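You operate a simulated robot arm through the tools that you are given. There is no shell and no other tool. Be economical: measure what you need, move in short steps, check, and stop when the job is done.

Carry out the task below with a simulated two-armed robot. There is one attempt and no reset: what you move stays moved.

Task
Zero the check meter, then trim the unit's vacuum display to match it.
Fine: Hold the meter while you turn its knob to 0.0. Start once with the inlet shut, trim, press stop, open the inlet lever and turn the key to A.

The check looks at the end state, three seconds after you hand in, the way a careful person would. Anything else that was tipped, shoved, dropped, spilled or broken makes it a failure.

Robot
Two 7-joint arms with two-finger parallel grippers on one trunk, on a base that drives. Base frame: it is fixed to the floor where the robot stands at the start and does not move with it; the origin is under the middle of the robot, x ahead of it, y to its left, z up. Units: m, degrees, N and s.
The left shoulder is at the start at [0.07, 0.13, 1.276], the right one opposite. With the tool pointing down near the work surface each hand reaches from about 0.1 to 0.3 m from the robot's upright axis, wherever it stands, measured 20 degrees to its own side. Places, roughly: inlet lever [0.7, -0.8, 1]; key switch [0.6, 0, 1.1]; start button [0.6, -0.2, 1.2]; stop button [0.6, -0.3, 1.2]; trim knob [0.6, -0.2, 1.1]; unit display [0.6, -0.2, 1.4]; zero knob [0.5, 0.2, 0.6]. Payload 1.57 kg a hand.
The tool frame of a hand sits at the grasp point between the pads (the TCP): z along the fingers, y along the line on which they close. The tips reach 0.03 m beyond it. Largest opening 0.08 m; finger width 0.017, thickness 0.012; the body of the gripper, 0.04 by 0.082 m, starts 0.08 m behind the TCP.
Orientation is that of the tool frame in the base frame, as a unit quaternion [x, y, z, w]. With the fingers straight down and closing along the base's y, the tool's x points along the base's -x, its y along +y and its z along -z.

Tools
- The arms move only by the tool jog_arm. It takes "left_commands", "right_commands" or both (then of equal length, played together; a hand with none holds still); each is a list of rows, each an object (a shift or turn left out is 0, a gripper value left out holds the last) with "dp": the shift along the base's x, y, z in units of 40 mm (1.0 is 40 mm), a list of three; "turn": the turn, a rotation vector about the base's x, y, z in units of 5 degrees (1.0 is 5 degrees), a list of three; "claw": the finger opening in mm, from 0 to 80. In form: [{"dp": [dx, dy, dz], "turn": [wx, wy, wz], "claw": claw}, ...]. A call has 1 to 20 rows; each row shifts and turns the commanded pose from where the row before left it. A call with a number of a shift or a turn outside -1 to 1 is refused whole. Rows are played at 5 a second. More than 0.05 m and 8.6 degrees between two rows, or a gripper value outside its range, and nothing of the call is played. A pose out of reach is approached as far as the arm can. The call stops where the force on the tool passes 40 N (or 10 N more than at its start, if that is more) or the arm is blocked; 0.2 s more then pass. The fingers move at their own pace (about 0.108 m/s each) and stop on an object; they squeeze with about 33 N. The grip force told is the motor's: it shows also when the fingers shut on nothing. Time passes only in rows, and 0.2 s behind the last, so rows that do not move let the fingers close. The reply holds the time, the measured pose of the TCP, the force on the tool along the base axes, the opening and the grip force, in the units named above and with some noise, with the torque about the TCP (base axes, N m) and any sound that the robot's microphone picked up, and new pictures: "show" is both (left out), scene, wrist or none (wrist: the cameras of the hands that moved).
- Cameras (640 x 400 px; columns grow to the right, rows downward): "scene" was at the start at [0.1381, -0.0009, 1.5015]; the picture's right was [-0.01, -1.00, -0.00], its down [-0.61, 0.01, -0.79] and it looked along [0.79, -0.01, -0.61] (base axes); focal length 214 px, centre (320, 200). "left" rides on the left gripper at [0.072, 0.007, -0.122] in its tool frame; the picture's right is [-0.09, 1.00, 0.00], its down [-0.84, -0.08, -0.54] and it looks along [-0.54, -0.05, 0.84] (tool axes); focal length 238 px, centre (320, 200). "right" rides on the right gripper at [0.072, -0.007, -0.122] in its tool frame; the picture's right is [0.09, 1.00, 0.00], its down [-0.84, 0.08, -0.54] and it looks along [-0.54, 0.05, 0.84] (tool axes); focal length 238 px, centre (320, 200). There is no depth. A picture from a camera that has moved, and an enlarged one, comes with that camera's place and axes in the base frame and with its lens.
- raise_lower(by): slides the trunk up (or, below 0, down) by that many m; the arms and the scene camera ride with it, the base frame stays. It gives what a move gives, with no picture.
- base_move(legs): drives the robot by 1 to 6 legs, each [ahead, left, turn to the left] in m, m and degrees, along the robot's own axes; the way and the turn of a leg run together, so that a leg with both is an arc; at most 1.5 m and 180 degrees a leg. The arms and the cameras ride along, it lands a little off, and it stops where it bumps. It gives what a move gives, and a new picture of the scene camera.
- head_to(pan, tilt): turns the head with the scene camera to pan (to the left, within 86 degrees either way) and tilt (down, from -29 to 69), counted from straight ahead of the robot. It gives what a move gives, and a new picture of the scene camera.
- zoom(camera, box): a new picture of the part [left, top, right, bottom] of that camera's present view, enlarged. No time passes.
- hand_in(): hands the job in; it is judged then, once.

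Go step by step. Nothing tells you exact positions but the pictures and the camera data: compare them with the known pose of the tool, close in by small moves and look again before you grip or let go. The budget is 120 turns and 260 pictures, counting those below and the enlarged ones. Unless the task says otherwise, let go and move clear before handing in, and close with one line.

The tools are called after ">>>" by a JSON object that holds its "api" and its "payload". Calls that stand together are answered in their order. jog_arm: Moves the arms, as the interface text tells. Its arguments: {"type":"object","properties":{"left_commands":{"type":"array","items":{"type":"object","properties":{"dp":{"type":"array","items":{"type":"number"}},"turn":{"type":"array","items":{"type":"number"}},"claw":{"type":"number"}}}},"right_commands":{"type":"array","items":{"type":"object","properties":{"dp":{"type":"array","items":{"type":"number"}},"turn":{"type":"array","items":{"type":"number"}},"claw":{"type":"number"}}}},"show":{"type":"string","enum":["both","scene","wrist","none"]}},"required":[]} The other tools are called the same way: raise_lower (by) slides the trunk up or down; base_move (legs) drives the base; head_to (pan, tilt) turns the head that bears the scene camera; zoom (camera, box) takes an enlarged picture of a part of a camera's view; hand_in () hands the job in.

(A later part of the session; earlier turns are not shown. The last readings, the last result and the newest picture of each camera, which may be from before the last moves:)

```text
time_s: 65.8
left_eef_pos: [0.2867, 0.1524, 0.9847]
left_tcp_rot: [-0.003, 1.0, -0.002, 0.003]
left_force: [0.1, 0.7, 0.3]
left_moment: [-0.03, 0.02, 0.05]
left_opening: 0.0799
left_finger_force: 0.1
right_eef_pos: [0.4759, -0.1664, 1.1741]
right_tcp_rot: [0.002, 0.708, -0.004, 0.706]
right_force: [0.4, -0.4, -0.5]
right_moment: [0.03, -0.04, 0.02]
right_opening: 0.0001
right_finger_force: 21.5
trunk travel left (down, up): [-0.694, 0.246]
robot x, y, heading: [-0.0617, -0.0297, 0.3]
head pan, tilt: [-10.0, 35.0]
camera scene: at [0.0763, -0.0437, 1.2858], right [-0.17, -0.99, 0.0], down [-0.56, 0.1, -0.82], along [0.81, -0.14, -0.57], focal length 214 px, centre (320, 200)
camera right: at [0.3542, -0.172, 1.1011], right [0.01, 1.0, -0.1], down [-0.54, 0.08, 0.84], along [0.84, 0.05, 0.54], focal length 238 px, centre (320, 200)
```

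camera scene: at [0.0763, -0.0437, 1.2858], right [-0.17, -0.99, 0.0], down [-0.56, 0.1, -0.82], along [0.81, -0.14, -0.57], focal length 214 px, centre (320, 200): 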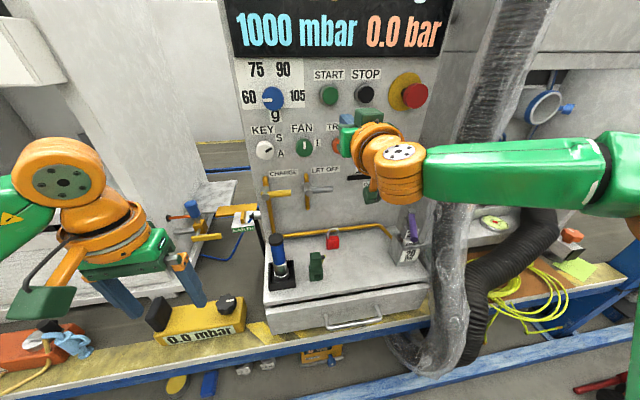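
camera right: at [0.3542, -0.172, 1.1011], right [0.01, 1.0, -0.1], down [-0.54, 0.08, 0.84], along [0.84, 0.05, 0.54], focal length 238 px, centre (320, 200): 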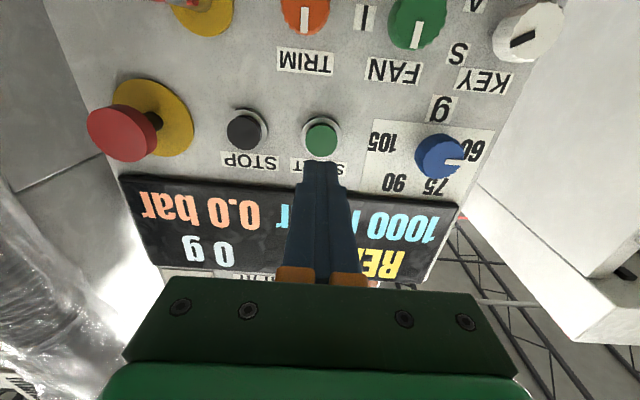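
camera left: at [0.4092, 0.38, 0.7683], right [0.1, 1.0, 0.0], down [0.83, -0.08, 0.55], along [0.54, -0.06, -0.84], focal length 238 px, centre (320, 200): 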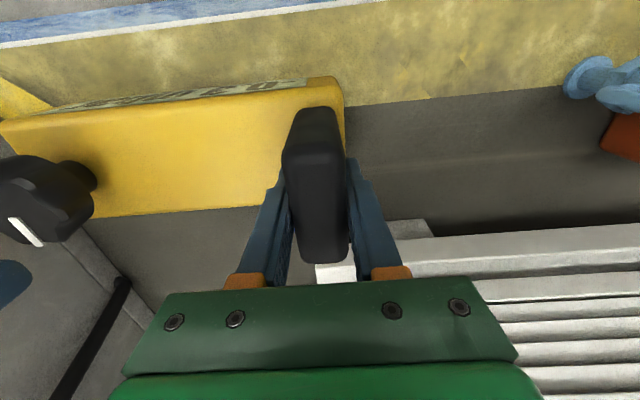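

>>> {"api": "jog_arm", "payload": {"right_commands": [{"dp": [0.8, 0.08, 0.55]}, {"dp": [0.8, 0, 0]}, {"dp": [0.8, 0, 0]}, {"dp": [0.6, 0, 0]}], "show": "both"}}

```text
time_s: 66.8
left_eef_pos: [0.2866, 0.1535, 0.9853]
left_tcp_rot: [-0.002, 1.0, -0.002, 0.003]
left_force: [0.0, -0.1, 0.1]
left_moment: [0.01, 0.02, 0.01]
left_opening: 0.0799
left_finger_force: 0.1
right_eef_pos: [0.598, -0.1635, 1.1923]
right_tcp_rot: [0.0, 0.708, -0.003, 0.706]
right_force: [-3.8, 0.6, -1.5]
right_moment: [0.0, 0.02, 0.05]
right_opening: 0.0
right_finger_force: 21.3
trunk travel left (down, up): [-0.694, 0.246]
robot x, y, heading: [-0.057, -0.0301, 0.3]
head pan, tilt: [-10.0, 35.0]
heard: click
camera scene: at [0.0761, -0.0437, 1.2858], right [-0.17, -0.99, 0.0], down [-0.56, 0.1, -0.82], along [0.81, -0.14, -0.57], focal length 214 px, centre (320, 200)
camera right: at [0.476, -0.1688, 1.1191], right [0.01, 1.0, -0.1], down [-0.54, 0.08, 0.84], along [0.84, 0.05, 0.54], focal length 238 px, centre (320, 200)
```

scene: 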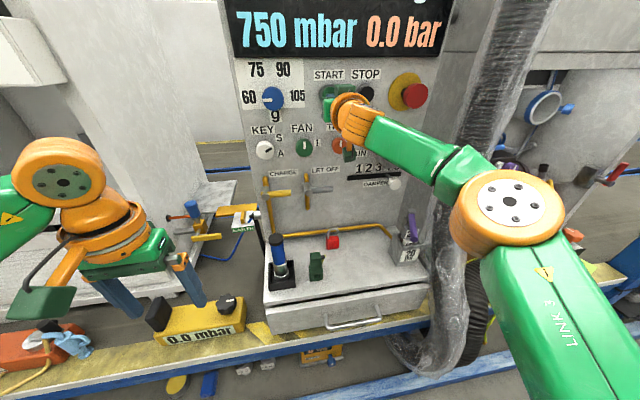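
right: 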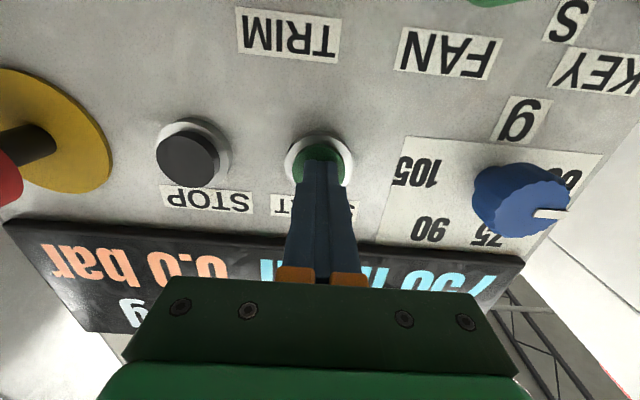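

Start clicked and the vacuum is pulling down (750 mbar). I back off and look at the displays.

>>> {"api": "jog_arm", "payload": {"right_commands": [{"dp": [-0.8, 0, 0]}, {"dp": [-0.8, 0, 0]}, {"dp": [-0.5, 0, -0.5]}, {"dp": [0, 0, -0.5]}, {"dp": [0, 0, -0.5]}, {}, {}, {}, {}, {}], "show": "none"}}

>>> {"api": "head_to", "payload": {"pan": -5, "tilt": 25}}

>>> {"api": "zoom", "payload": {"camera": "scene", "box": [200, 40, 440, 240]}}

```text
time_s: 69.0
left_eef_pos: [0.2874, 0.1529, 0.986]
left_tcp_rot: [-0.003, 1.0, -0.001, 0.004]
left_force: [0.3, 0.7, -0.6]
left_moment: [-0.03, 0.03, 0.01]
left_opening: 0.08
left_finger_force: 0.0
right_eef_pos: [0.5124, -0.1638, 1.1365]
right_tcp_rot: [0.002, 0.709, -0.004, 0.706]
right_force: [0.2, 0.1, -0.4]
right_moment: [-0.02, 0.01, -0.03]
right_opening: 0.0001
right_finger_force: 21.2
trunk travel left (down, up): [-0.694, 0.246]
robot x, y, heading: [-0.0625, -0.0293, 0.3]
head pan, tilt: [-10.0, 35.0]
```

```text
time_s: 69.7
left_eef_pos: [0.2874, 0.1535, 0.9846]
left_tcp_rot: [-0.002, 1.0, -0.001, 0.003]
left_force: [-0.5, 0.3, -0.4]
left_moment: [-0.01, 0.03, 0.01]
left_opening: 0.0801
left_finger_force: 0.1
right_eef_pos: [0.5112, -0.1639, 1.1379]
right_tcp_rot: [0.002, 0.709, -0.005, 0.705]
right_force: [0.6, 0.0, 0.8]
right_moment: [0.0, 0.01, -0.02]
right_opening: 0.0003
right_finger_force: 21.7
trunk travel left (down, up): [-0.694, 0.246]
robot x, y, heading: [-0.0609, -0.0296, 0.5]
head pan, tilt: [-5.0, 25.0]
camera scene: at [0.0818, -0.0366, 1.3015], right [-0.08, -1.0, 0.0], down [-0.42, 0.04, -0.91], along [0.9, -0.08, -0.42], focal length 214 px, centre (320, 200)
```

scene: 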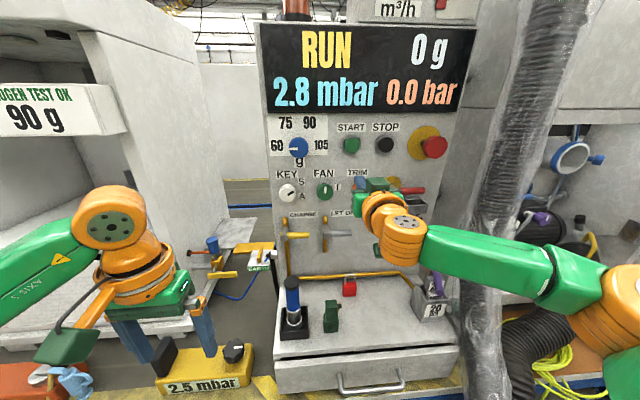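

```text
2.00 times, centred on (320, 140) of scene
camera zoom: at [0.0818, -0.0366, 1.3015], right [-0.08, -1.0, 0.0], down [-0.42, 0.04, -0.91], along [0.9, -0.08, -0.42], focal length 429 px, centre (320, 320)
```

zoom: 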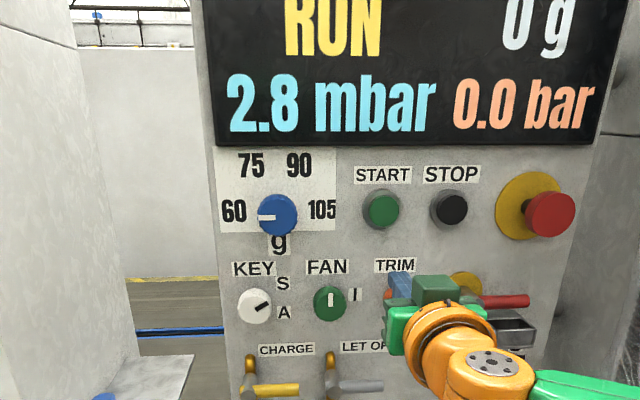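

>>> {"api": "jog_arm", "payload": {"right_commands": [{"dp": [0, -0.45, -0.9], "claw": 55}, {"dp": [0, -0.45, -0.9], "claw": 55}, {"dp": [0.3, 0, 0]}], "show": "both"}}

```text
time_s: 70.5
left_eef_pos: [0.2864, 0.1539, 0.9851]
left_tcp_rot: [-0.002, 1.0, -0.001, 0.003]
left_force: [0.2, 0.6, 0.2]
left_moment: [-0.02, -0.04, 0.04]
left_opening: 0.0799
left_finger_force: 0.1
right_eef_pos: [0.5223, -0.1732, 1.117]
right_tcp_rot: [0.001, 0.709, -0.004, 0.706]
right_force: [-0.4, -0.8, 0.6]
right_moment: [-0.02, -0.03, -0.04]
right_opening: 0.055
right_finger_force: 0.1
right hand out of reach, approached as far as the arm can: row 1, 2
trunk travel left (down, up): [-0.694, 0.246]
robot x, y, heading: [-0.066, -0.0287, 0.2]
head pan, tilt: [-5.0, 25.0]
camera scene: at [0.0825, -0.0364, 1.3015], right [-0.08, -1.0, 0.0], down [-0.42, 0.04, -0.91], along [0.9, -0.08, -0.42], focal length 214 px, centre (320, 200)
camera right: at [0.4018, -0.1776, 1.0439], right [0.01, 1.0, -0.1], down [-0.54, 0.08, 0.84], along [0.84, 0.05, 0.54], focal length 238 px, centre (320, 200)
```

scene: 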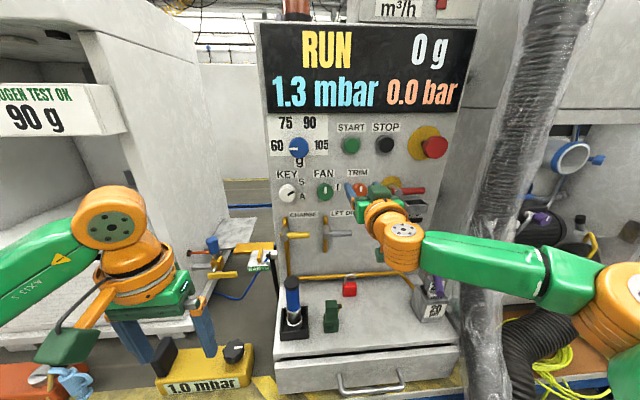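
right: 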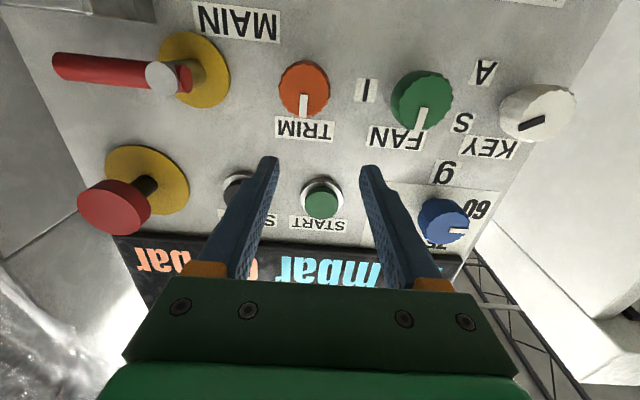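

>>> {"api": "raise_lower", "payload": {"by": -0.1}}

>>> {"api": "jog_arm", "payload": {"right_commands": [{"dp": [0, -0.5, 0.6]}, {"dp": [0.5, 0, 0.7]}, {"dp": [0.5, 0, 0]}], "show": "both"}}

```text
time_s: 71.8
left_eef_pos: [0.2859, 0.1541, 0.8855]
left_tcp_rot: [-0.002, 1.0, -0.001, 0.003]
left_force: [-0.2, -0.5, 0.2]
left_moment: [-0.03, 0.02, 0.01]
left_opening: 0.0801
left_finger_force: 0.0
right_eef_pos: [0.5216, -0.1729, 1.0174]
right_tcp_rot: [0.002, 0.708, -0.004, 0.706]
right_force: [0.9, -0.2, 0.1]
right_moment: [0.0, -0.03, 0.01]
right_opening: 0.0549
right_finger_force: 0.0
trunk travel left (down, up): [-0.594, 0.346]
robot x, y, heading: [-0.0617, -0.0276, 0.3]
head pan, tilt: [-5.0, 25.0]
```

```text
time_s: 72.7
left_eef_pos: [0.2874, 0.154, 0.884]
left_tcp_rot: [-0.002, 1.0, -0.002, 0.002]
left_force: [0.2, -1.1, -0.3]
left_moment: [0.0, 0.01, 0.02]
left_opening: 0.0798
left_finger_force: 0.0
right_eef_pos: [0.5642, -0.1937, 1.0712]
right_tcp_rot: [0.002, 0.709, -0.004, 0.706]
right_force: [0.2, -0.9, 0.1]
right_moment: [-0.01, -0.01, 0.02]
right_opening: 0.055
right_finger_force: 0.3
trunk travel left (down, up): [-0.594, 0.346]
robot x, y, heading: [-0.0625, -0.0299, 0.3]
head pan, tilt: [-5.0, 25.0]
camera scene: at [0.0828, -0.0365, 1.2014], right [-0.08, -1.0, 0.0], down [-0.42, 0.04, -0.91], along [0.9, -0.08, -0.42], focal length 214 px, centre (320, 200)
camera right: at [0.4419, -0.1989, 0.9977], right [0.01, 1.0, -0.09], down [-0.54, 0.08, 0.84], along [0.84, 0.04, 0.54], focal length 238 px, centre (320, 200)
```

scene: 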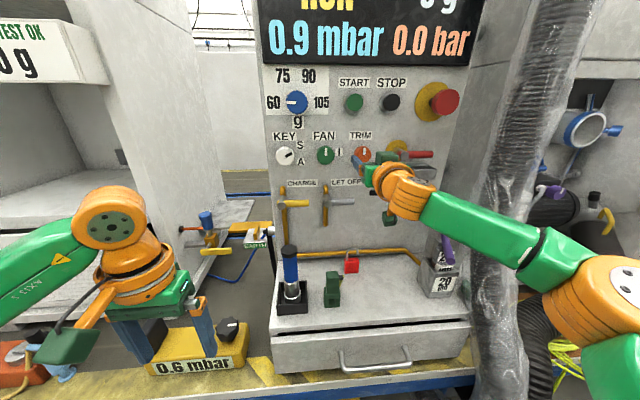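
right: 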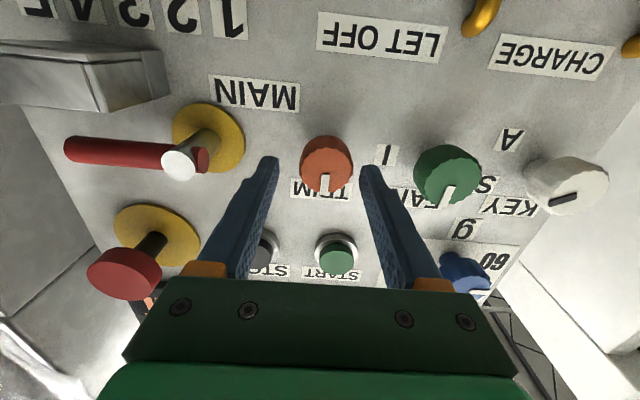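

>>> {"api": "jog_arm", "payload": {"right_commands": [{"dp": [0.4, 0, 0.22]}, {"dp": [0.5, 0, 0]}], "show": "both"}}

>>> {"api": "zoom", "payload": {"camera": "right", "box": [220, 120, 440, 250]}}

```text
time_s: 73.2
left_eef_pos: [0.2877, 0.1545, 0.885]
left_tcp_rot: [-0.002, 1.0, -0.002, 0.003]
left_force: [0.1, 0.1, -1.1]
left_moment: [0.0, 0.0, -0.01]
left_opening: 0.08
left_finger_force: 0.0
right_eef_pos: [0.5994, -0.1907, 1.0773]
right_tcp_rot: [0.002, 0.708, -0.004, 0.706]
right_force: [-0.2, 0.6, -0.9]
right_moment: [-0.03, -0.01, 0.03]
right_opening: 0.0548
right_finger_force: 0.2
trunk travel left (down, up): [-0.594, 0.346]
robot x, y, heading: [-0.0652, -0.0284, 0.3]
head pan, tilt: [-5.0, 25.0]
camera scene: at [0.0827, -0.0362, 1.2014], right [-0.08, -1.0, 0.0], down [-0.42, 0.03, -0.91], along [0.9, -0.08, -0.42], focal length 214 px, centre (320, 200)
camera right: at [0.4775, -0.1968, 1.0038], right [0.01, 1.0, -0.1], down [-0.54, 0.08, 0.84], along [0.84, 0.05, 0.54], focal length 238 px, centre (320, 200)
```

scene: 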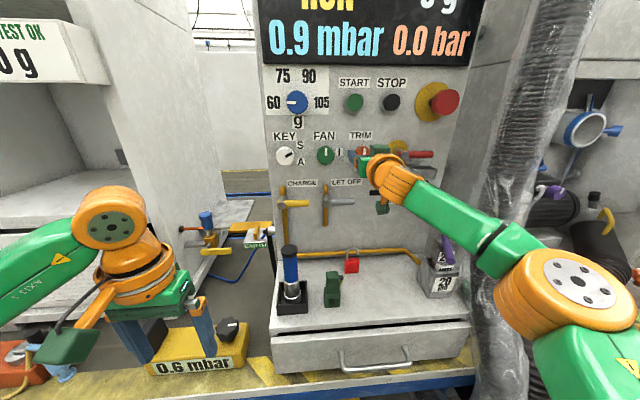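
right: 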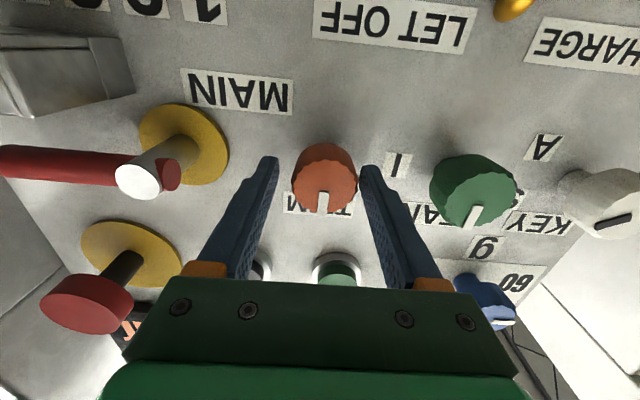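

```text
2.91 times, centred on (330, 185) of right
camera zoom: at [0.4775, -0.1968, 1.0038], right [0.01, 1.0, -0.1], down [-0.54, 0.08, 0.84], along [0.84, 0.05, 0.54], focal length 693 px, centre (291, 244)
```

zoom: 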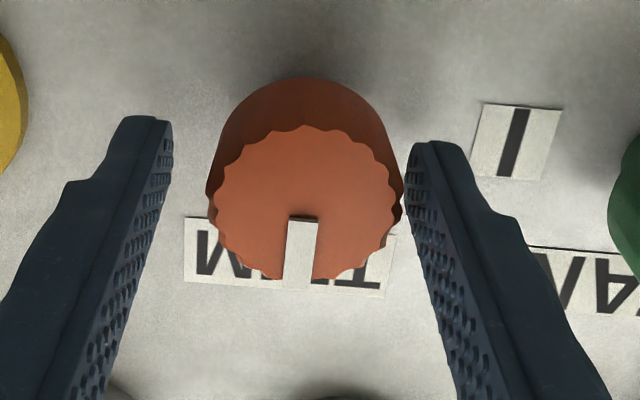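

>>> {"api": "jog_arm", "payload": {"right_commands": [{"dp": [0, 0.08, 0.13]}, {"dp": [0.35, 0, 0]}, {"claw": 36}, {"claw": 28}, {"claw": 20}], "show": "wrist"}}

>>> {"api": "zoom", "payload": {"camera": "scene", "box": [120, 0, 480, 390]}}

```text
time_s: 74.5
left_eef_pos: [0.2871, 0.1528, 0.8844]
left_tcp_rot: [-0.003, 1.0, -0.002, 0.003]
left_force: [-0.8, 1.1, 0.4]
left_moment: [0.0, 0.04, 0.01]
left_opening: 0.0802
left_finger_force: 0.1
right_eef_pos: [0.6135, -0.1891, 1.0833]
right_tcp_rot: [0.002, 0.708, -0.003, 0.706]
right_force: [0.0, 0.0, -2.1]
right_moment: [0.03, -0.16, 0.21]
right_opening: 0.04
right_finger_force: 45.0
trunk travel left (down, up): [-0.594, 0.346]
robot x, y, heading: [-0.0585, -0.0299, -0.0]
head pan, tilt: [-5.0, 25.0]
camera right: at [0.4925, -0.1942, 1.01], right [0.01, 1.0, -0.09], down [-0.54, 0.08, 0.84], along [0.84, 0.05, 0.54], focal length 238 px, centre (320, 200)
```

right: 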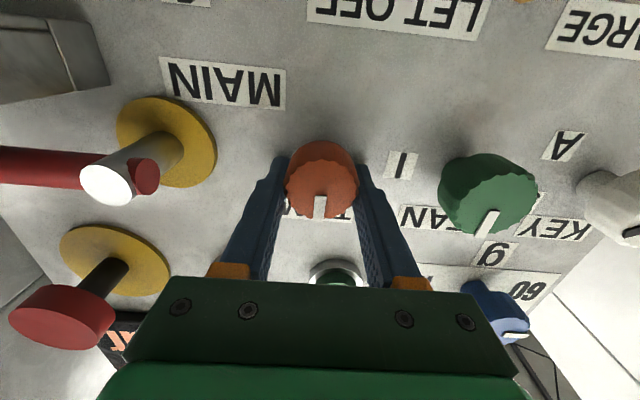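

```text
1.03 times, centred on (300, 195) of scene (not enlarged: the box is as wide or as high as the picture)
camera zoom: at [0.0821, -0.0368, 1.2015], right [-0.08, -1.0, 0.0], down [-0.42, 0.04, -0.91], along [0.9, -0.08, -0.42], focal length 220 px, centre (340, 205)
```

zoom: 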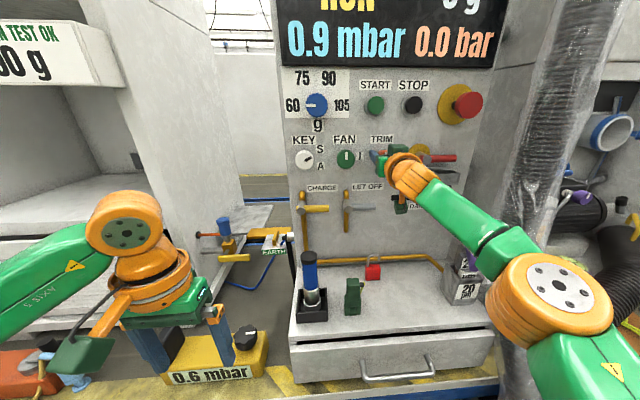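

>>> {"api": "jog_arm", "payload": {"right_commands": [{"turn": [-0.8, 0, 0]}, {"turn": [-0.8, 0, 0]}, {"turn": [-0.8, 0, 0]}, {"turn": [-0.8, 0, 0]}, {"turn": [-0.8, 0, 0]}], "show": "both"}}

```text
time_s: 75.7
left_eef_pos: [0.2872, 0.1539, 0.8843]
left_tcp_rot: [-0.003, 1.0, -0.002, 0.003]
left_force: [-0.9, 0.5, -0.7]
left_moment: [-0.01, 0.01, -0.01]
left_opening: 0.08
left_finger_force: 0.1
right_eef_pos: [0.6131, -0.1857, 1.0822]
right_tcp_rot: [-0.124, 0.697, -0.127, 0.695]
right_force: [-2.6, 6.3, -5.0]
right_moment: [0.05, -0.91, 0.78]
right_opening: 0.0397
right_finger_force: 44.8
trunk travel left (down, up): [-0.594, 0.346]
robot x, y, heading: [-0.0617, -0.0315, 0.4]
head pan, tilt: [-5.0, 25.0]
camera scene: at [0.0821, -0.0343, 1.2014], right [-0.08, -1.0, 0.0], down [-0.42, 0.03, -0.91], along [0.9, -0.08, -0.42], focal length 214 px, centre (320, 200)
camera right: at [0.4925, -0.216, 1.0161], right [0.0, 0.9, -0.43], down [-0.54, 0.37, 0.76], along [0.84, 0.23, 0.49], focal length 238 px, centre (320, 200)
```

scene: 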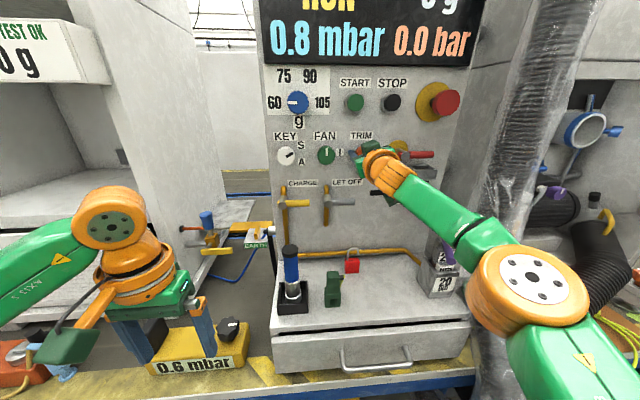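
right: 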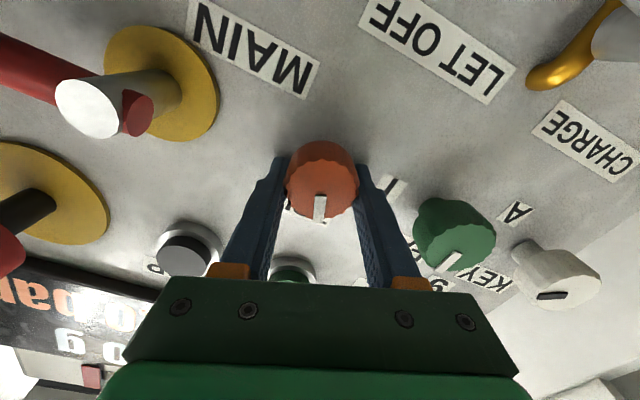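

>>> {"api": "jog_arm", "payload": {"right_commands": [{"dp": [0, 0.03, -0.03], "turn": [-0.9, 0, 0]}, {"dp": [0, 0.03, 0], "turn": [-0.9, 0, 0]}, {"turn": [-0.9, 0, 0]}, {"turn": [-0.9, 0, 0]}, {"turn": [-0.9, 0, 0]}], "show": "scene"}}

```text
time_s: 76.8
left_eef_pos: [0.2886, 0.1556, 0.8842]
left_tcp_rot: [-0.002, 1.0, -0.003, 0.002]
left_force: [-0.3, -1.0, 0.1]
left_moment: [0.0, -0.03, 0.03]
left_opening: 0.0801
left_finger_force: 0.1
right_eef_pos: [0.6143, -0.1832, 1.0802]
right_tcp_rot: [-0.256, 0.659, -0.261, 0.657]
right_force: [-10.7, 7.9, -17.8]
right_moment: [0.12, -0.29, 0.31]
right_opening: 0.0399
right_finger_force: 45.2
trunk travel left (down, up): [-0.594, 0.346]
robot x, y, heading: [-0.0634, -0.0286, 0.4]
head pan, tilt: [-5.0, 25.0]
camera scene: at [0.0821, -0.0343, 1.2013], right [-0.08, -1.0, 0.0], down [-0.42, 0.03, -0.91], along [0.9, -0.08, -0.42], focal length 214 px, centre (320, 200)
```

scene: 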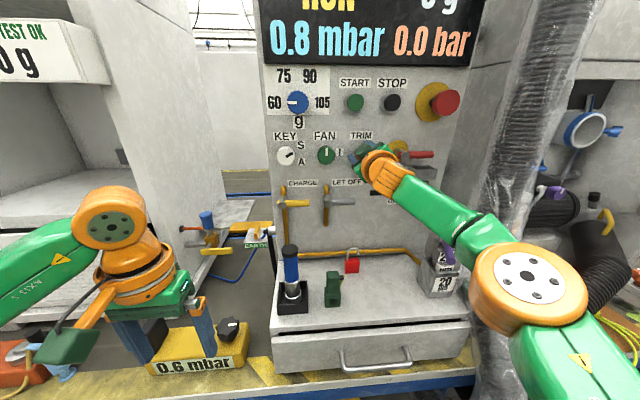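

>>> {"api": "jog_arm", "payload": {"right_commands": [{"dp": [-0.04, 0.02, -0.06], "turn": [-0.9, 0, 0]}, {"dp": [-0.02, 0.02, 0], "turn": [-0.9, 0, 0]}, {"turn": [-0.9, 0, 0]}, {"turn": [-0.9, 0, 0]}], "show": "scene"}}

>>> {"api": "zoom", "payload": {"camera": "right", "box": [200, 80, 440, 280]}}

```text
time_s: 77.8
left_eef_pos: [0.2901, 0.1551, 0.883]
left_tcp_rot: [-0.002, 1.0, -0.004, 0.002]
left_force: [-0.4, -0.6, 0.4]
left_moment: [0.02, 0.03, 0.01]
left_opening: 0.0801
left_finger_force: 0.0
right_eef_pos: [0.6144, -0.1828, 1.0787]
right_tcp_rot: [-0.357, 0.61, -0.36, 0.609]
right_force: [6.8, 7.9, -2.0]
right_moment: [0.02, -0.32, 0.51]
right_opening: 0.0396
right_finger_force: 45.0
trunk travel left (down, up): [-0.594, 0.346]
robot x, y, heading: [-0.0617, -0.0302, 0.1]
head pan, tilt: [-5.0, 25.0]
camera scene: at [0.0858, -0.033, 1.2011], right [-0.08, -1.0, 0.0], down [-0.42, 0.03, -0.9], along [0.9, -0.08, -0.43], focal length 214 px, centre (320, 200)
```

scene: 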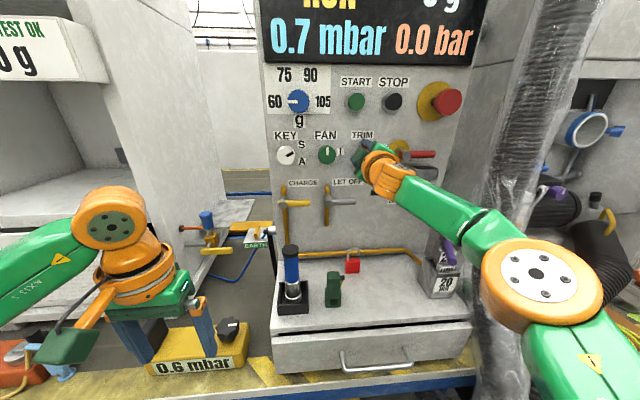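

```text
2.00 times, centred on (320, 180) of right
camera zoom: at [0.4924, -0.2467, 1.0481], right [0.0, 0.4, -0.92], down [-0.54, 0.77, 0.34], along [0.84, 0.49, 0.22], focal length 477 px, centre (320, 240)
```

zoom: 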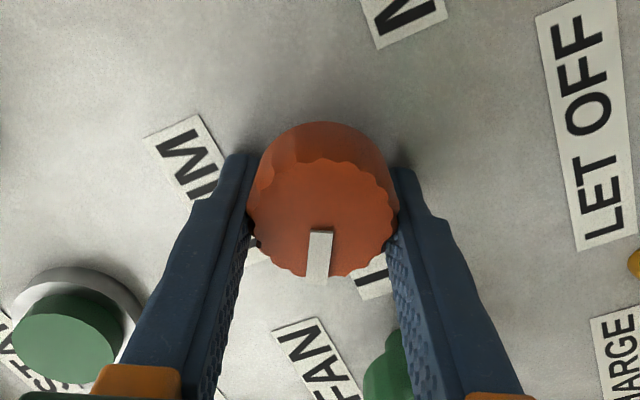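

>>> {"api": "jog_arm", "payload": {"right_commands": [{"dp": [0.02, 0.03, 0], "turn": [-0.95, 0, 0]}, {"dp": [0, 0.02, 0], "turn": [-0.95, 0, 0]}, {"turn": [-0.95, 0, 0]}, {"turn": [-0.95, 0, 0]}, {"turn": [-0.95, 0, 0]}], "show": "scene"}}

```text
time_s: 79.0
left_eef_pos: [0.2889, 0.1549, 0.8821]
left_tcp_rot: [-0.002, 1.0, -0.003, 0.002]
left_force: [-0.3, -0.8, -0.7]
left_moment: [0.01, -0.02, 0.01]
left_opening: 0.0801
left_finger_force: 0.0
right_eef_pos: [0.6134, -0.1811, 1.0751]
right_tcp_rot: [-0.474, 0.524, -0.477, 0.523]
right_force: [-9.4, 9.0, -24.5]
right_moment: [0.2, 0.19, -1.42]
right_opening: 0.0399
right_finger_force: 44.4
trunk travel left (down, up): [-0.594, 0.346]
robot x, y, heading: [-0.0638, -0.031, 0.1]
head pan, tilt: [-5.0, 25.0]
camera scene: at [0.0857, -0.034, 1.2008], right [-0.08, -1.0, 0.0], down [-0.42, 0.03, -0.9], along [0.9, -0.08, -0.43], focal length 214 px, centre (320, 200)
```

scene: 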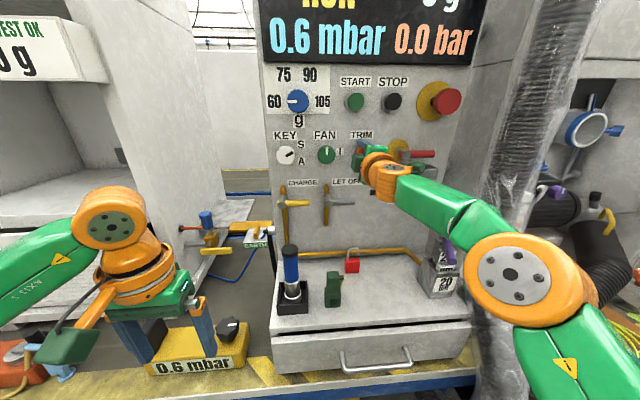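

Both read 0.6. I'll add about 5° to center it, as the data suggest 0.1 per 30°, then release.

>>> {"api": "jog_arm", "payload": {"right_commands": [{"dp": [0, 0.03, -0.06], "turn": [-0.5, 0, 0]}, {"turn": [-0.5, 0, 0]}, {}], "show": "scene"}}

>>> {"api": "zoom", "payload": {"camera": "right", "box": [200, 80, 440, 280]}}

```text
time_s: 79.8
left_eef_pos: [0.2903, 0.1543, 0.8833]
left_tcp_rot: [-0.002, 1.0, -0.003, 0.002]
left_force: [-0.7, 0.2, 0.5]
left_moment: [-0.02, 0.0, 0.0]
left_opening: 0.0801
left_finger_force: 0.2
right_eef_pos: [0.6134, -0.1821, 1.0754]
right_tcp_rot: [-0.495, 0.501, -0.5, 0.503]
right_force: [1.6, 3.3, -10.3]
right_moment: [0.07, 0.51, 0.37]
right_opening: 0.04
right_finger_force: 45.4
trunk travel left (down, up): [-0.594, 0.346]
robot x, y, heading: [-0.0632, -0.028, 0.2]
head pan, tilt: [-5.0, 25.0]
camera scene: at [0.0865, -0.0356, 1.2011], right [-0.08, -1.0, 0.0], down [-0.43, 0.03, -0.9], along [0.9, -0.08, -0.43], focal length 214 px, centre (320, 200)
```

scene: 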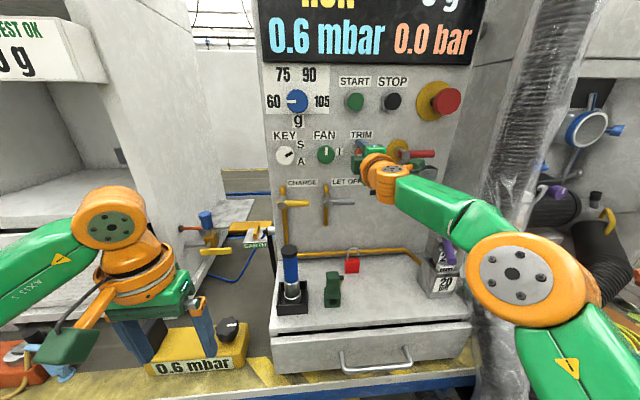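

```text
2.00 times, centred on (320, 180) of right
camera zoom: at [0.4924, -0.2519, 1.0787], right [0.01, -0.08, -1.0], down [-0.54, 0.84, -0.07], along [0.84, 0.54, -0.04], focal length 477 px, centre (320, 240)
```

zoom: 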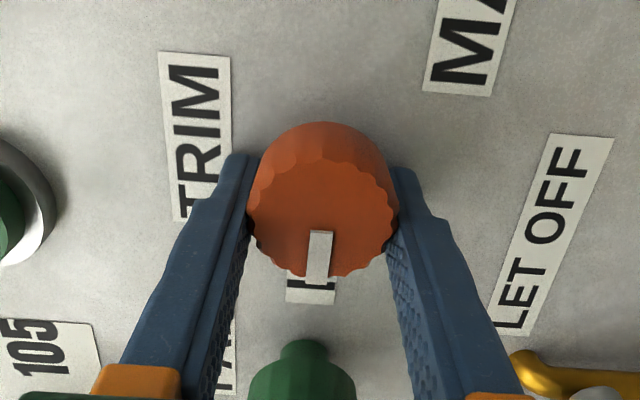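

>>> {"api": "jog_arm", "payload": {"right_commands": [{"claw": 55}, {"claw": 55}, {"dp": [-0.5, 0, 0]}, {"dp": [-0.8, 0, 0]}, {"turn": [1, 0, 0], "dp": [0, -0.1, 0.17]}, {"turn": [1, 0, 0], "dp": [0, -0.1, 0.17]}, {"turn": [1, 0, 0], "dp": [0, -0.1, 0.17]}, {"turn": [1, 0, 0], "dp": [0, -0.1, 0.17]}, {"turn": [1, 0, 0], "dp": [0, -0.1, 0.17]}, {"turn": [1, 0, 0], "dp": [0, -0.1, 0.17]}, {"turn": [1, 0, 0], "dp": [0, -0.1, 0.17]}, {"turn": [1, 0, 0], "dp": [0, -0.1, 0.17]}, {"turn": [1, 0, 0], "dp": [0, -0.1, 0.17]}, {"turn": [1, 0, 0], "dp": [0, -0.1, 0.17], "claw": 0}, {"turn": [1, 0, 0], "dp": [0, -0.1, 0.17]}, {"turn": [1, 0, 0], "dp": [0, -0.1, 0.17]}, {"turn": [1, 0, 0], "dp": [0, -0.1, 0.17]}, {"turn": [1, 0, 0], "dp": [0, -0.1, 0.17]}, {"turn": [1, 0, 0], "dp": [0, -0.1, 0.17]}, {"turn": [1, 0, 0], "dp": [0, -0.1, 0.17]}], "show": "both"}}

```text
time_s: 84.0
left_eef_pos: [0.2872, 0.154, 0.8844]
left_tcp_rot: [-0.002, 1.0, -0.001, 0.003]
left_force: [-0.8, 0.4, 0.5]
left_moment: [0.0, -0.02, 0.02]
left_opening: 0.0799
left_finger_force: 0.0
right_eef_pos: [0.5577, -0.2466, 1.1871]
right_tcp_rot: [-0.054, 0.706, -0.059, 0.704]
right_force: [0.1, 0.3, -0.6]
right_moment: [-0.01, 0.0, 0.01]
right_opening: 0.0001
right_finger_force: 21.2
trunk travel left (down, up): [-0.594, 0.346]
robot x, y, heading: [-0.0594, -0.0294, 0.3]
head pan, tilt: [-5.0, 25.0]
camera scene: at [0.0818, -0.0366, 1.2016], right [-0.08, -1.0, 0.0], down [-0.42, 0.04, -0.91], along [0.9, -0.08, -0.42], focal length 214 px, centre (320, 200)
camera right: at [0.4366, -0.263, 1.1156], right [0.01, 0.97, -0.25], down [-0.54, 0.22, 0.81], along [0.84, 0.13, 0.52], focal length 238 px, centre (320, 200)
```

scene: 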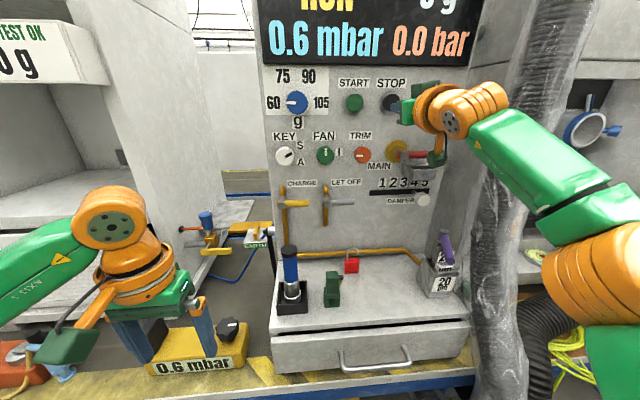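
right: 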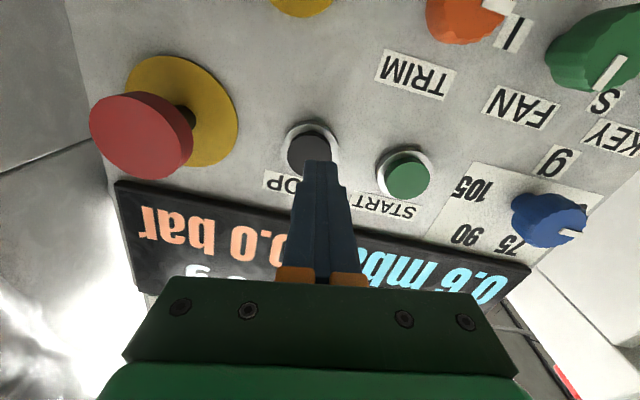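

>>> {"api": "jog_arm", "payload": {"right_commands": [{"dp": [0, -0.22, 0.18]}, {"dp": [0.4, 0, 0]}, {"dp": [0.35, 0, 0]}, {"dp": [0.25, 0, 0]}], "show": "both"}}

```text
time_s: 85.0
left_eef_pos: [0.2873, 0.1537, 0.8848]
left_tcp_rot: [-0.003, 1.0, -0.002, 0.004]
left_force: [0.3, 0.9, -0.1]
left_moment: [0.0, 0.0, 0.0]
left_opening: 0.0798
left_finger_force: 0.0
right_eef_pos: [0.5621, -0.259, 1.1908]
right_tcp_rot: [-0.055, 0.705, -0.061, 0.704]
right_force: [0.3, 0.7, 0.8]
right_moment: [-0.01, -0.01, 0.0]
right_opening: 0.0
right_finger_force: 21.6
right hand out of reach, approached as far as the arm can: row 2, 3, 4
trunk travel left (down, up): [-0.594, 0.346]
robot x, y, heading: [-0.0616, -0.0276, 0.1]
head pan, tilt: [-5.0, 25.0]
camera scene: at [0.0819, -0.0366, 1.2016], right [-0.08, -1.0, 0.0], down [-0.42, 0.04, -0.91], along [0.9, -0.08, -0.42], focal length 214 px, centre (320, 200)
camera right: at [0.4401, -0.2757, 1.1195], right [0.01, 0.97, -0.25], down [-0.54, 0.22, 0.81], along [0.84, 0.13, 0.52], focal length 238 px, centre (320, 200)
```

scene: 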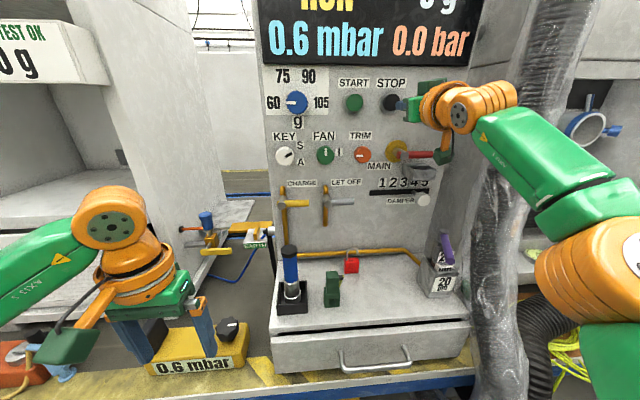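
right: 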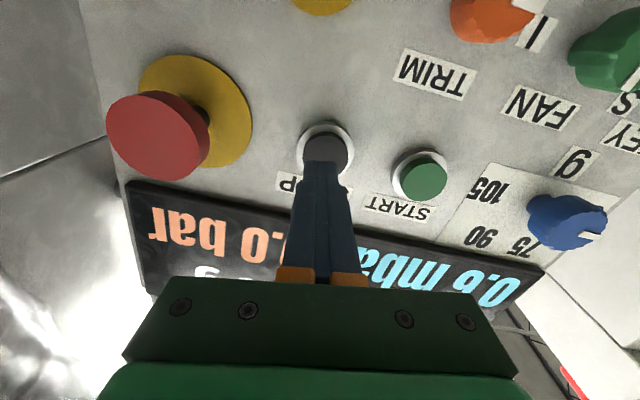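

>>> {"api": "raise_lower", "payload": {"by": 0.08}}

>>> {"api": "jog_arm", "payload": {"right_commands": [{"dp": [0, 0, -0.9]}, {"dp": [0, 0, -0.95]}], "show": "wrist"}}

```text
time_s: 86.2
left_eef_pos: [0.2866, 0.1528, 0.9659]
left_tcp_rot: [-0.002, 1.0, -0.002, 0.003]
left_force: [-0.3, 0.2, -0.4]
left_moment: [0.0, 0.01, 0.02]
left_opening: 0.0799
left_finger_force: 0.0
right_eef_pos: [0.562, -0.2588, 1.2708]
right_tcp_rot: [-0.055, 0.705, -0.061, 0.704]
right_force: [0.2, 1.3, -0.4]
right_moment: [0.0, -0.03, 0.02]
right_opening: 0.0001
right_finger_force: 21.8
trunk travel left (down, up): [-0.674, 0.266]
robot x, y, heading: [-0.0641, -0.0301, 0.4]
head pan, tilt: [-5.0, 25.0]
```

```text
time_s: 86.8
left_eef_pos: [0.2869, 0.1523, 0.965]
left_tcp_rot: [-0.002, 1.0, -0.001, 0.003]
left_force: [0.2, 0.0, -0.2]
left_moment: [0.03, 0.06, -0.01]
left_opening: 0.0799
left_finger_force: 0.1
right_eef_pos: [0.5635, -0.261, 1.1964]
right_tcp_rot: [-0.054, 0.706, -0.06, 0.704]
right_force: [0.8, -0.7, 0.0]
right_moment: [0.01, -0.01, 0.01]
right_opening: 0.0
right_finger_force: 21.8
trunk travel left (down, up): [-0.674, 0.266]
robot x, y, heading: [-0.0625, -0.0292, 0.2]
head pan, tilt: [-5.0, 25.0]
camera right: at [0.4417, -0.277, 1.125], right [0.01, 0.97, -0.25], down [-0.54, 0.22, 0.81], along [0.84, 0.13, 0.52], focal length 238 px, centre (320, 200)
```

right: 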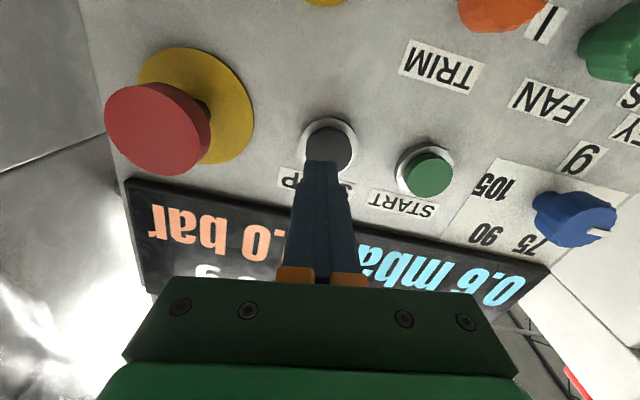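

>>> {"api": "jog_arm", "payload": {"right_commands": [{"dp": [0, 0.14, -0.08]}, {"dp": [0.4, 0, 0]}, {"dp": [0.3, 0, 0]}, {"dp": [0.25, 0, 0]}], "show": "both"}}

```text
time_s: 87.8
left_eef_pos: [0.2849, 0.1533, 0.9652]
left_tcp_rot: [-0.002, 1.0, -0.002, 0.003]
left_force: [-0.6, -1.0, 0.2]
left_moment: [0.0, -0.05, 0.04]
left_opening: 0.08
left_finger_force: 0.1
right_eef_pos: [0.5978, -0.2542, 1.1936]
right_tcp_rot: [-0.055, 0.705, -0.062, 0.704]
right_force: [-3.1, 0.2, -2.5]
right_moment: [-0.05, 0.06, 0.0]
right_opening: 0.0
right_finger_force: 21.6
trunk travel left (down, up): [-0.674, 0.266]
robot x, y, heading: [-0.0635, -0.0287, 0.3]
head pan, tilt: [-5.0, 25.0]
heard: click
camera scene: at [0.0804, -0.0368, 1.2817], right [-0.08, -1.0, 0.0], down [-0.42, 0.04, -0.91], along [0.9, -0.08, -0.42], focal length 214 px, centre (320, 200)
camera right: at [0.476, -0.2698, 1.1228], right [0.01, 0.97, -0.25], down [-0.54, 0.22, 0.81], along [0.84, 0.13, 0.52], focal length 238 px, centre (320, 200)
```

scene: 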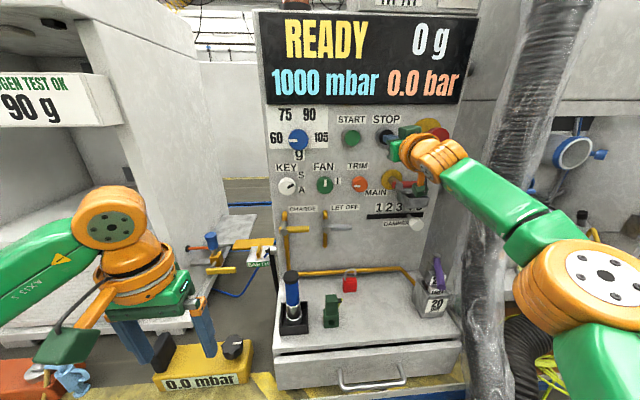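
right: 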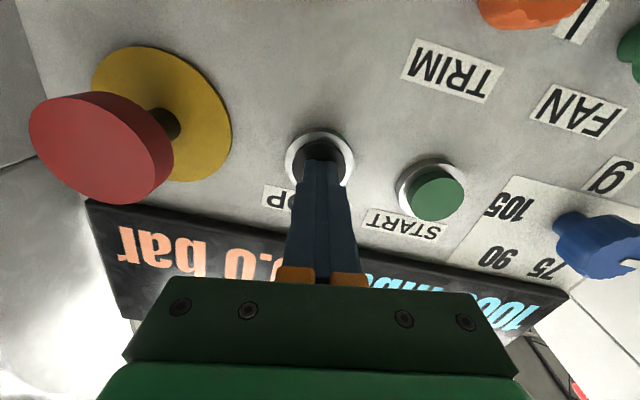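

Stopped: READY, 1000 mbar, meter 0.0. Now I retract the hand and drive right to the inlet lever.

>>> {"api": "jog_arm", "payload": {"right_commands": [{"dp": [-0.8, 0, 0]}, {"dp": [-0.8, 0, 0], "turn": [0.9, 0, 0]}, {"dp": [-0.8, 0, 0], "turn": [0.9, 0, 0]}, {"dp": [-0.8, 0, 0]}], "show": "none"}}

>>> {"api": "base_move", "payload": {"legs": [[0, -0.58, 0]]}}

>>> {"api": "head_to", "payload": {"pan": -10, "tilt": 25}}

>>> {"api": "zoom", "payload": {"camera": "scene", "box": [280, 120, 440, 240]}}

```text
time_s: 88.8
left_eef_pos: [0.2865, 0.1536, 0.9657]
left_tcp_rot: [-0.002, 1.0, -0.002, 0.003]
left_force: [0.3, 0.3, 0.5]
left_moment: [0.01, 0.0, -0.02]
left_opening: 0.0798
left_finger_force: 0.0
right_eef_pos: [0.4701, -0.2585, 1.1972]
right_tcp_rot: [0.001, 0.707, -0.006, 0.707]
right_force: [0.4, -0.3, -0.6]
right_moment: [-0.02, 0.02, -0.01]
right_opening: 0.0002
right_finger_force: 21.4
trunk travel left (down, up): [-0.674, 0.266]
robot x, y, heading: [-0.061, -0.0342, 0.0]
head pan, tilt: [-5.0, 25.0]
```

```text
time_s: 90.6
left_eef_pos: [0.288, -0.053, 0.9642]
left_tcp_rot: [-0.004, 1.0, -0.003, 0.003]
left_force: [-0.4, -0.6, 0.3]
left_moment: [-0.04, 0.0, -0.02]
left_opening: 0.0799
left_finger_force: 0.0
right_eef_pos: [0.473, -0.4485, 1.198]
right_tcp_rot: [-0.015, 0.708, 0.005, 0.706]
right_force: [1.3, 3.7, 0.5]
right_moment: [0.03, -0.01, 0.12]
right_opening: 0.0
right_finger_force: 20.8
trunk travel left (down, up): [-0.674, 0.266]
robot x, y, heading: [-0.0596, -0.2379, 0.7]
head pan, tilt: [-5.0, 25.0]
stopped in leg 1: the force on the tool passed its limit at 60 N (the readings are from after the stop); the commanded pose is now the measured one
camera scene: at [0.0831, -0.2427, 1.2816], right [-0.08, -1.0, 0.0], down [-0.42, 0.03, -0.91], along [0.9, -0.07, -0.42], focal length 214 px, centre (320, 200)
```

scene: 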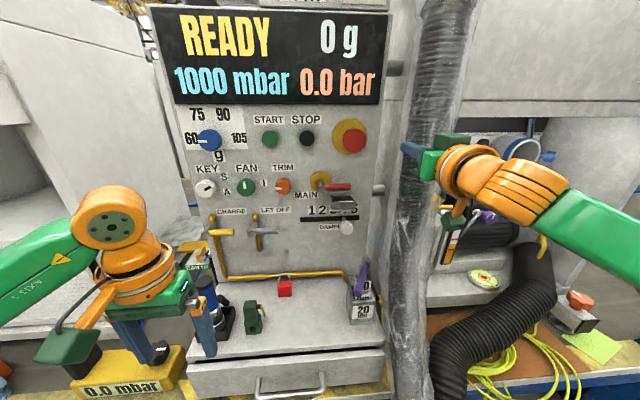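

```text
time_s: 91.3
left_eef_pos: [0.2873, -0.0523, 0.9635]
left_tcp_rot: [-0.003, 1.0, -0.004, 0.003]
left_force: [0.9, 0.3, -0.2]
left_moment: [0.0, -0.01, 0.02]
left_opening: 0.0799
left_finger_force: 0.1
right_eef_pos: [0.4735, -0.4481, 1.1969]
right_tcp_rot: [-0.014, 0.708, 0.005, 0.706]
right_force: [0.4, 7.3, 0.8]
right_moment: [0.04, -0.05, 0.2]
right_opening: 0.0001
right_finger_force: 21.4
trunk travel left (down, up): [-0.674, 0.266]
robot x, y, heading: [-0.0623, -0.2359, 0.3]
head pan, tilt: [-10.0, 25.0]
camera scene: at [0.0821, -0.2501, 1.2816], right [-0.17, -0.99, 0.0], down [-0.42, 0.07, -0.91], along [0.89, -0.15, -0.42], focal length 214 px, centre (320, 200)
```

scene: 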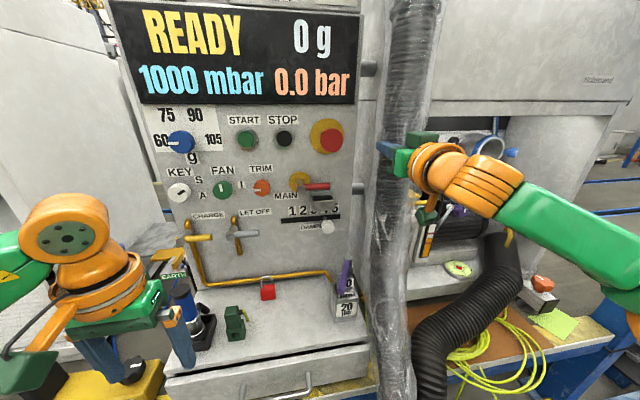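

```text
3.33 times, centred on (360, 180) of scene
camera zoom: at [0.0821, -0.2501, 1.2816], right [-0.17, -0.99, 0.0], down [-0.42, 0.07, -0.91], along [0.89, -0.15, -0.42], focal length 715 px, centre (187, 267)
```

zoom: 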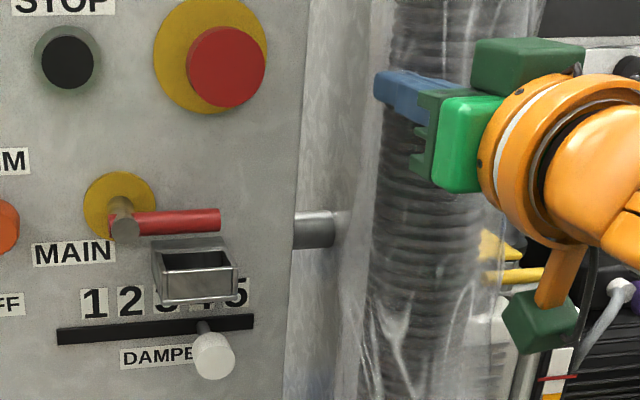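

The hand touched the hose; I'll back away at once, reverse to give clearance, lower a bit and go around.

>>> {"api": "base_move", "payload": {"legs": [[0, 0.06, 0], [-0.2, 0, 0]]}}

>>> {"api": "raise_lower", "payload": {"by": -0.1}}

>>> {"api": "base_move", "payload": {"legs": [[0, -0.42, 0]]}}

>>> {"api": "zoom", "payload": {"camera": "scene", "box": [200, 100, 440, 280]}}

```text
time_s: 93.4
left_eef_pos: [0.0959, 0.0015, 0.9642]
left_tcp_rot: [-0.005, 1.0, -0.001, 0.003]
left_force: [0.1, 0.2, 0.0]
left_moment: [0.0, 0.03, -0.02]
left_opening: 0.0802
left_finger_force: 0.1
right_eef_pos: [0.2812, -0.3955, 1.1963]
right_tcp_rot: [-0.014, 0.708, 0.006, 0.706]
right_force: [-0.3, -0.1, -1.0]
right_moment: [-0.03, 0.0, 0.0]
right_opening: 0.0
right_finger_force: 21.6
trunk travel left (down, up): [-0.674, 0.266]
robot x, y, heading: [-0.2545, -0.1844, 0.4]
head pan, tilt: [-10.0, 25.0]
camera scene: at [-0.1099, -0.1974, 1.2814], right [-0.17, -0.99, 0.0], down [-0.42, 0.07, -0.91], along [0.89, -0.15, -0.42], focal length 214 px, centre (320, 200)
```

scene: 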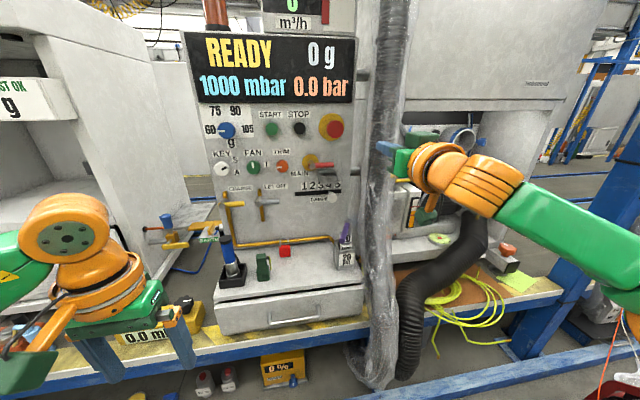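

```text
time_s: 94.7
left_eef_pos: [0.0931, 0.0012, 0.8644]
left_tcp_rot: [-0.004, 1.0, -0.002, 0.004]
left_force: [0.0, 0.3, 0.0]
left_moment: [0.0, -0.02, 0.0]
left_opening: 0.0799
left_finger_force: 0.1
right_eef_pos: [0.2789, -0.3958, 1.0972]
right_tcp_rot: [-0.014, 0.708, 0.007, 0.706]
right_force: [0.9, -0.4, -0.5]
right_moment: [0.02, 0.01, -0.01]
right_opening: 0.0
right_finger_force: 20.7
trunk travel left (down, up): [-0.574, 0.366]
robot x, y, heading: [-0.2555, -0.1808, 0.6]
head pan, tilt: [-10.0, 25.0]
```

```text
time_s: 97.3
left_eef_pos: [0.0958, -0.4202, 0.8652]
left_tcp_rot: [-0.006, 1.0, -0.001, 0.003]
left_force: [-0.7, -0.2, 0.1]
left_moment: [0.02, 0.03, 0.04]
left_opening: 0.0801
left_finger_force: 0.1
right_eef_pos: [0.2828, -0.8173, 1.097]
right_tcp_rot: [-0.015, 0.708, 0.008, 0.706]
right_force: [0.0, -0.1, -0.9]
right_moment: [0.02, 0.0, 0.0]
right_opening: 0.0
right_finger_force: 21.5
trunk travel left (down, up): [-0.574, 0.366]
robot x, y, heading: [-0.2529, -0.6041, 0.5]
head pan, tilt: [-10.0, 25.0]
camera scene: at [-0.1076, -0.6201, 1.1816], right [-0.16, -0.99, 0.0], down [-0.42, 0.07, -0.91], along [0.89, -0.15, -0.42], focal length 214 px, centre (320, 200)
```

scene: 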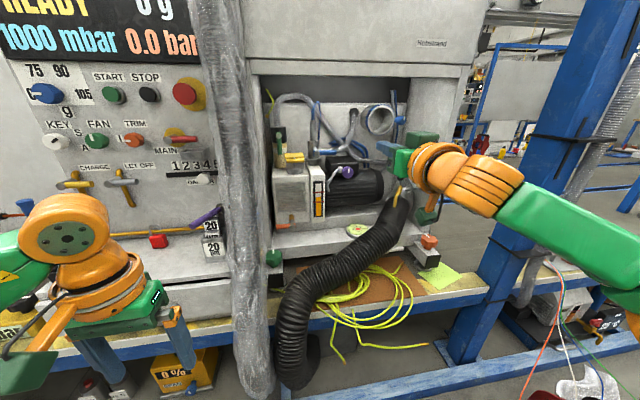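

```text
2.22 times, centred on (320, 190) of scene
camera zoom: at [-0.1076, -0.6201, 1.1816], right [-0.16, -0.99, 0.0], down [-0.42, 0.07, -0.91], along [0.89, -0.15, -0.42], focal length 477 px, centre (320, 222)
```

zoom: 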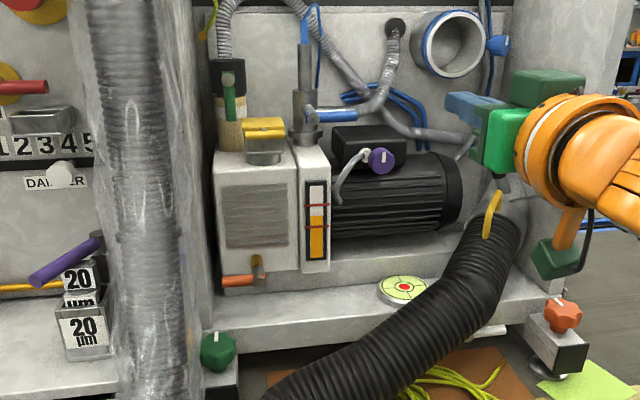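

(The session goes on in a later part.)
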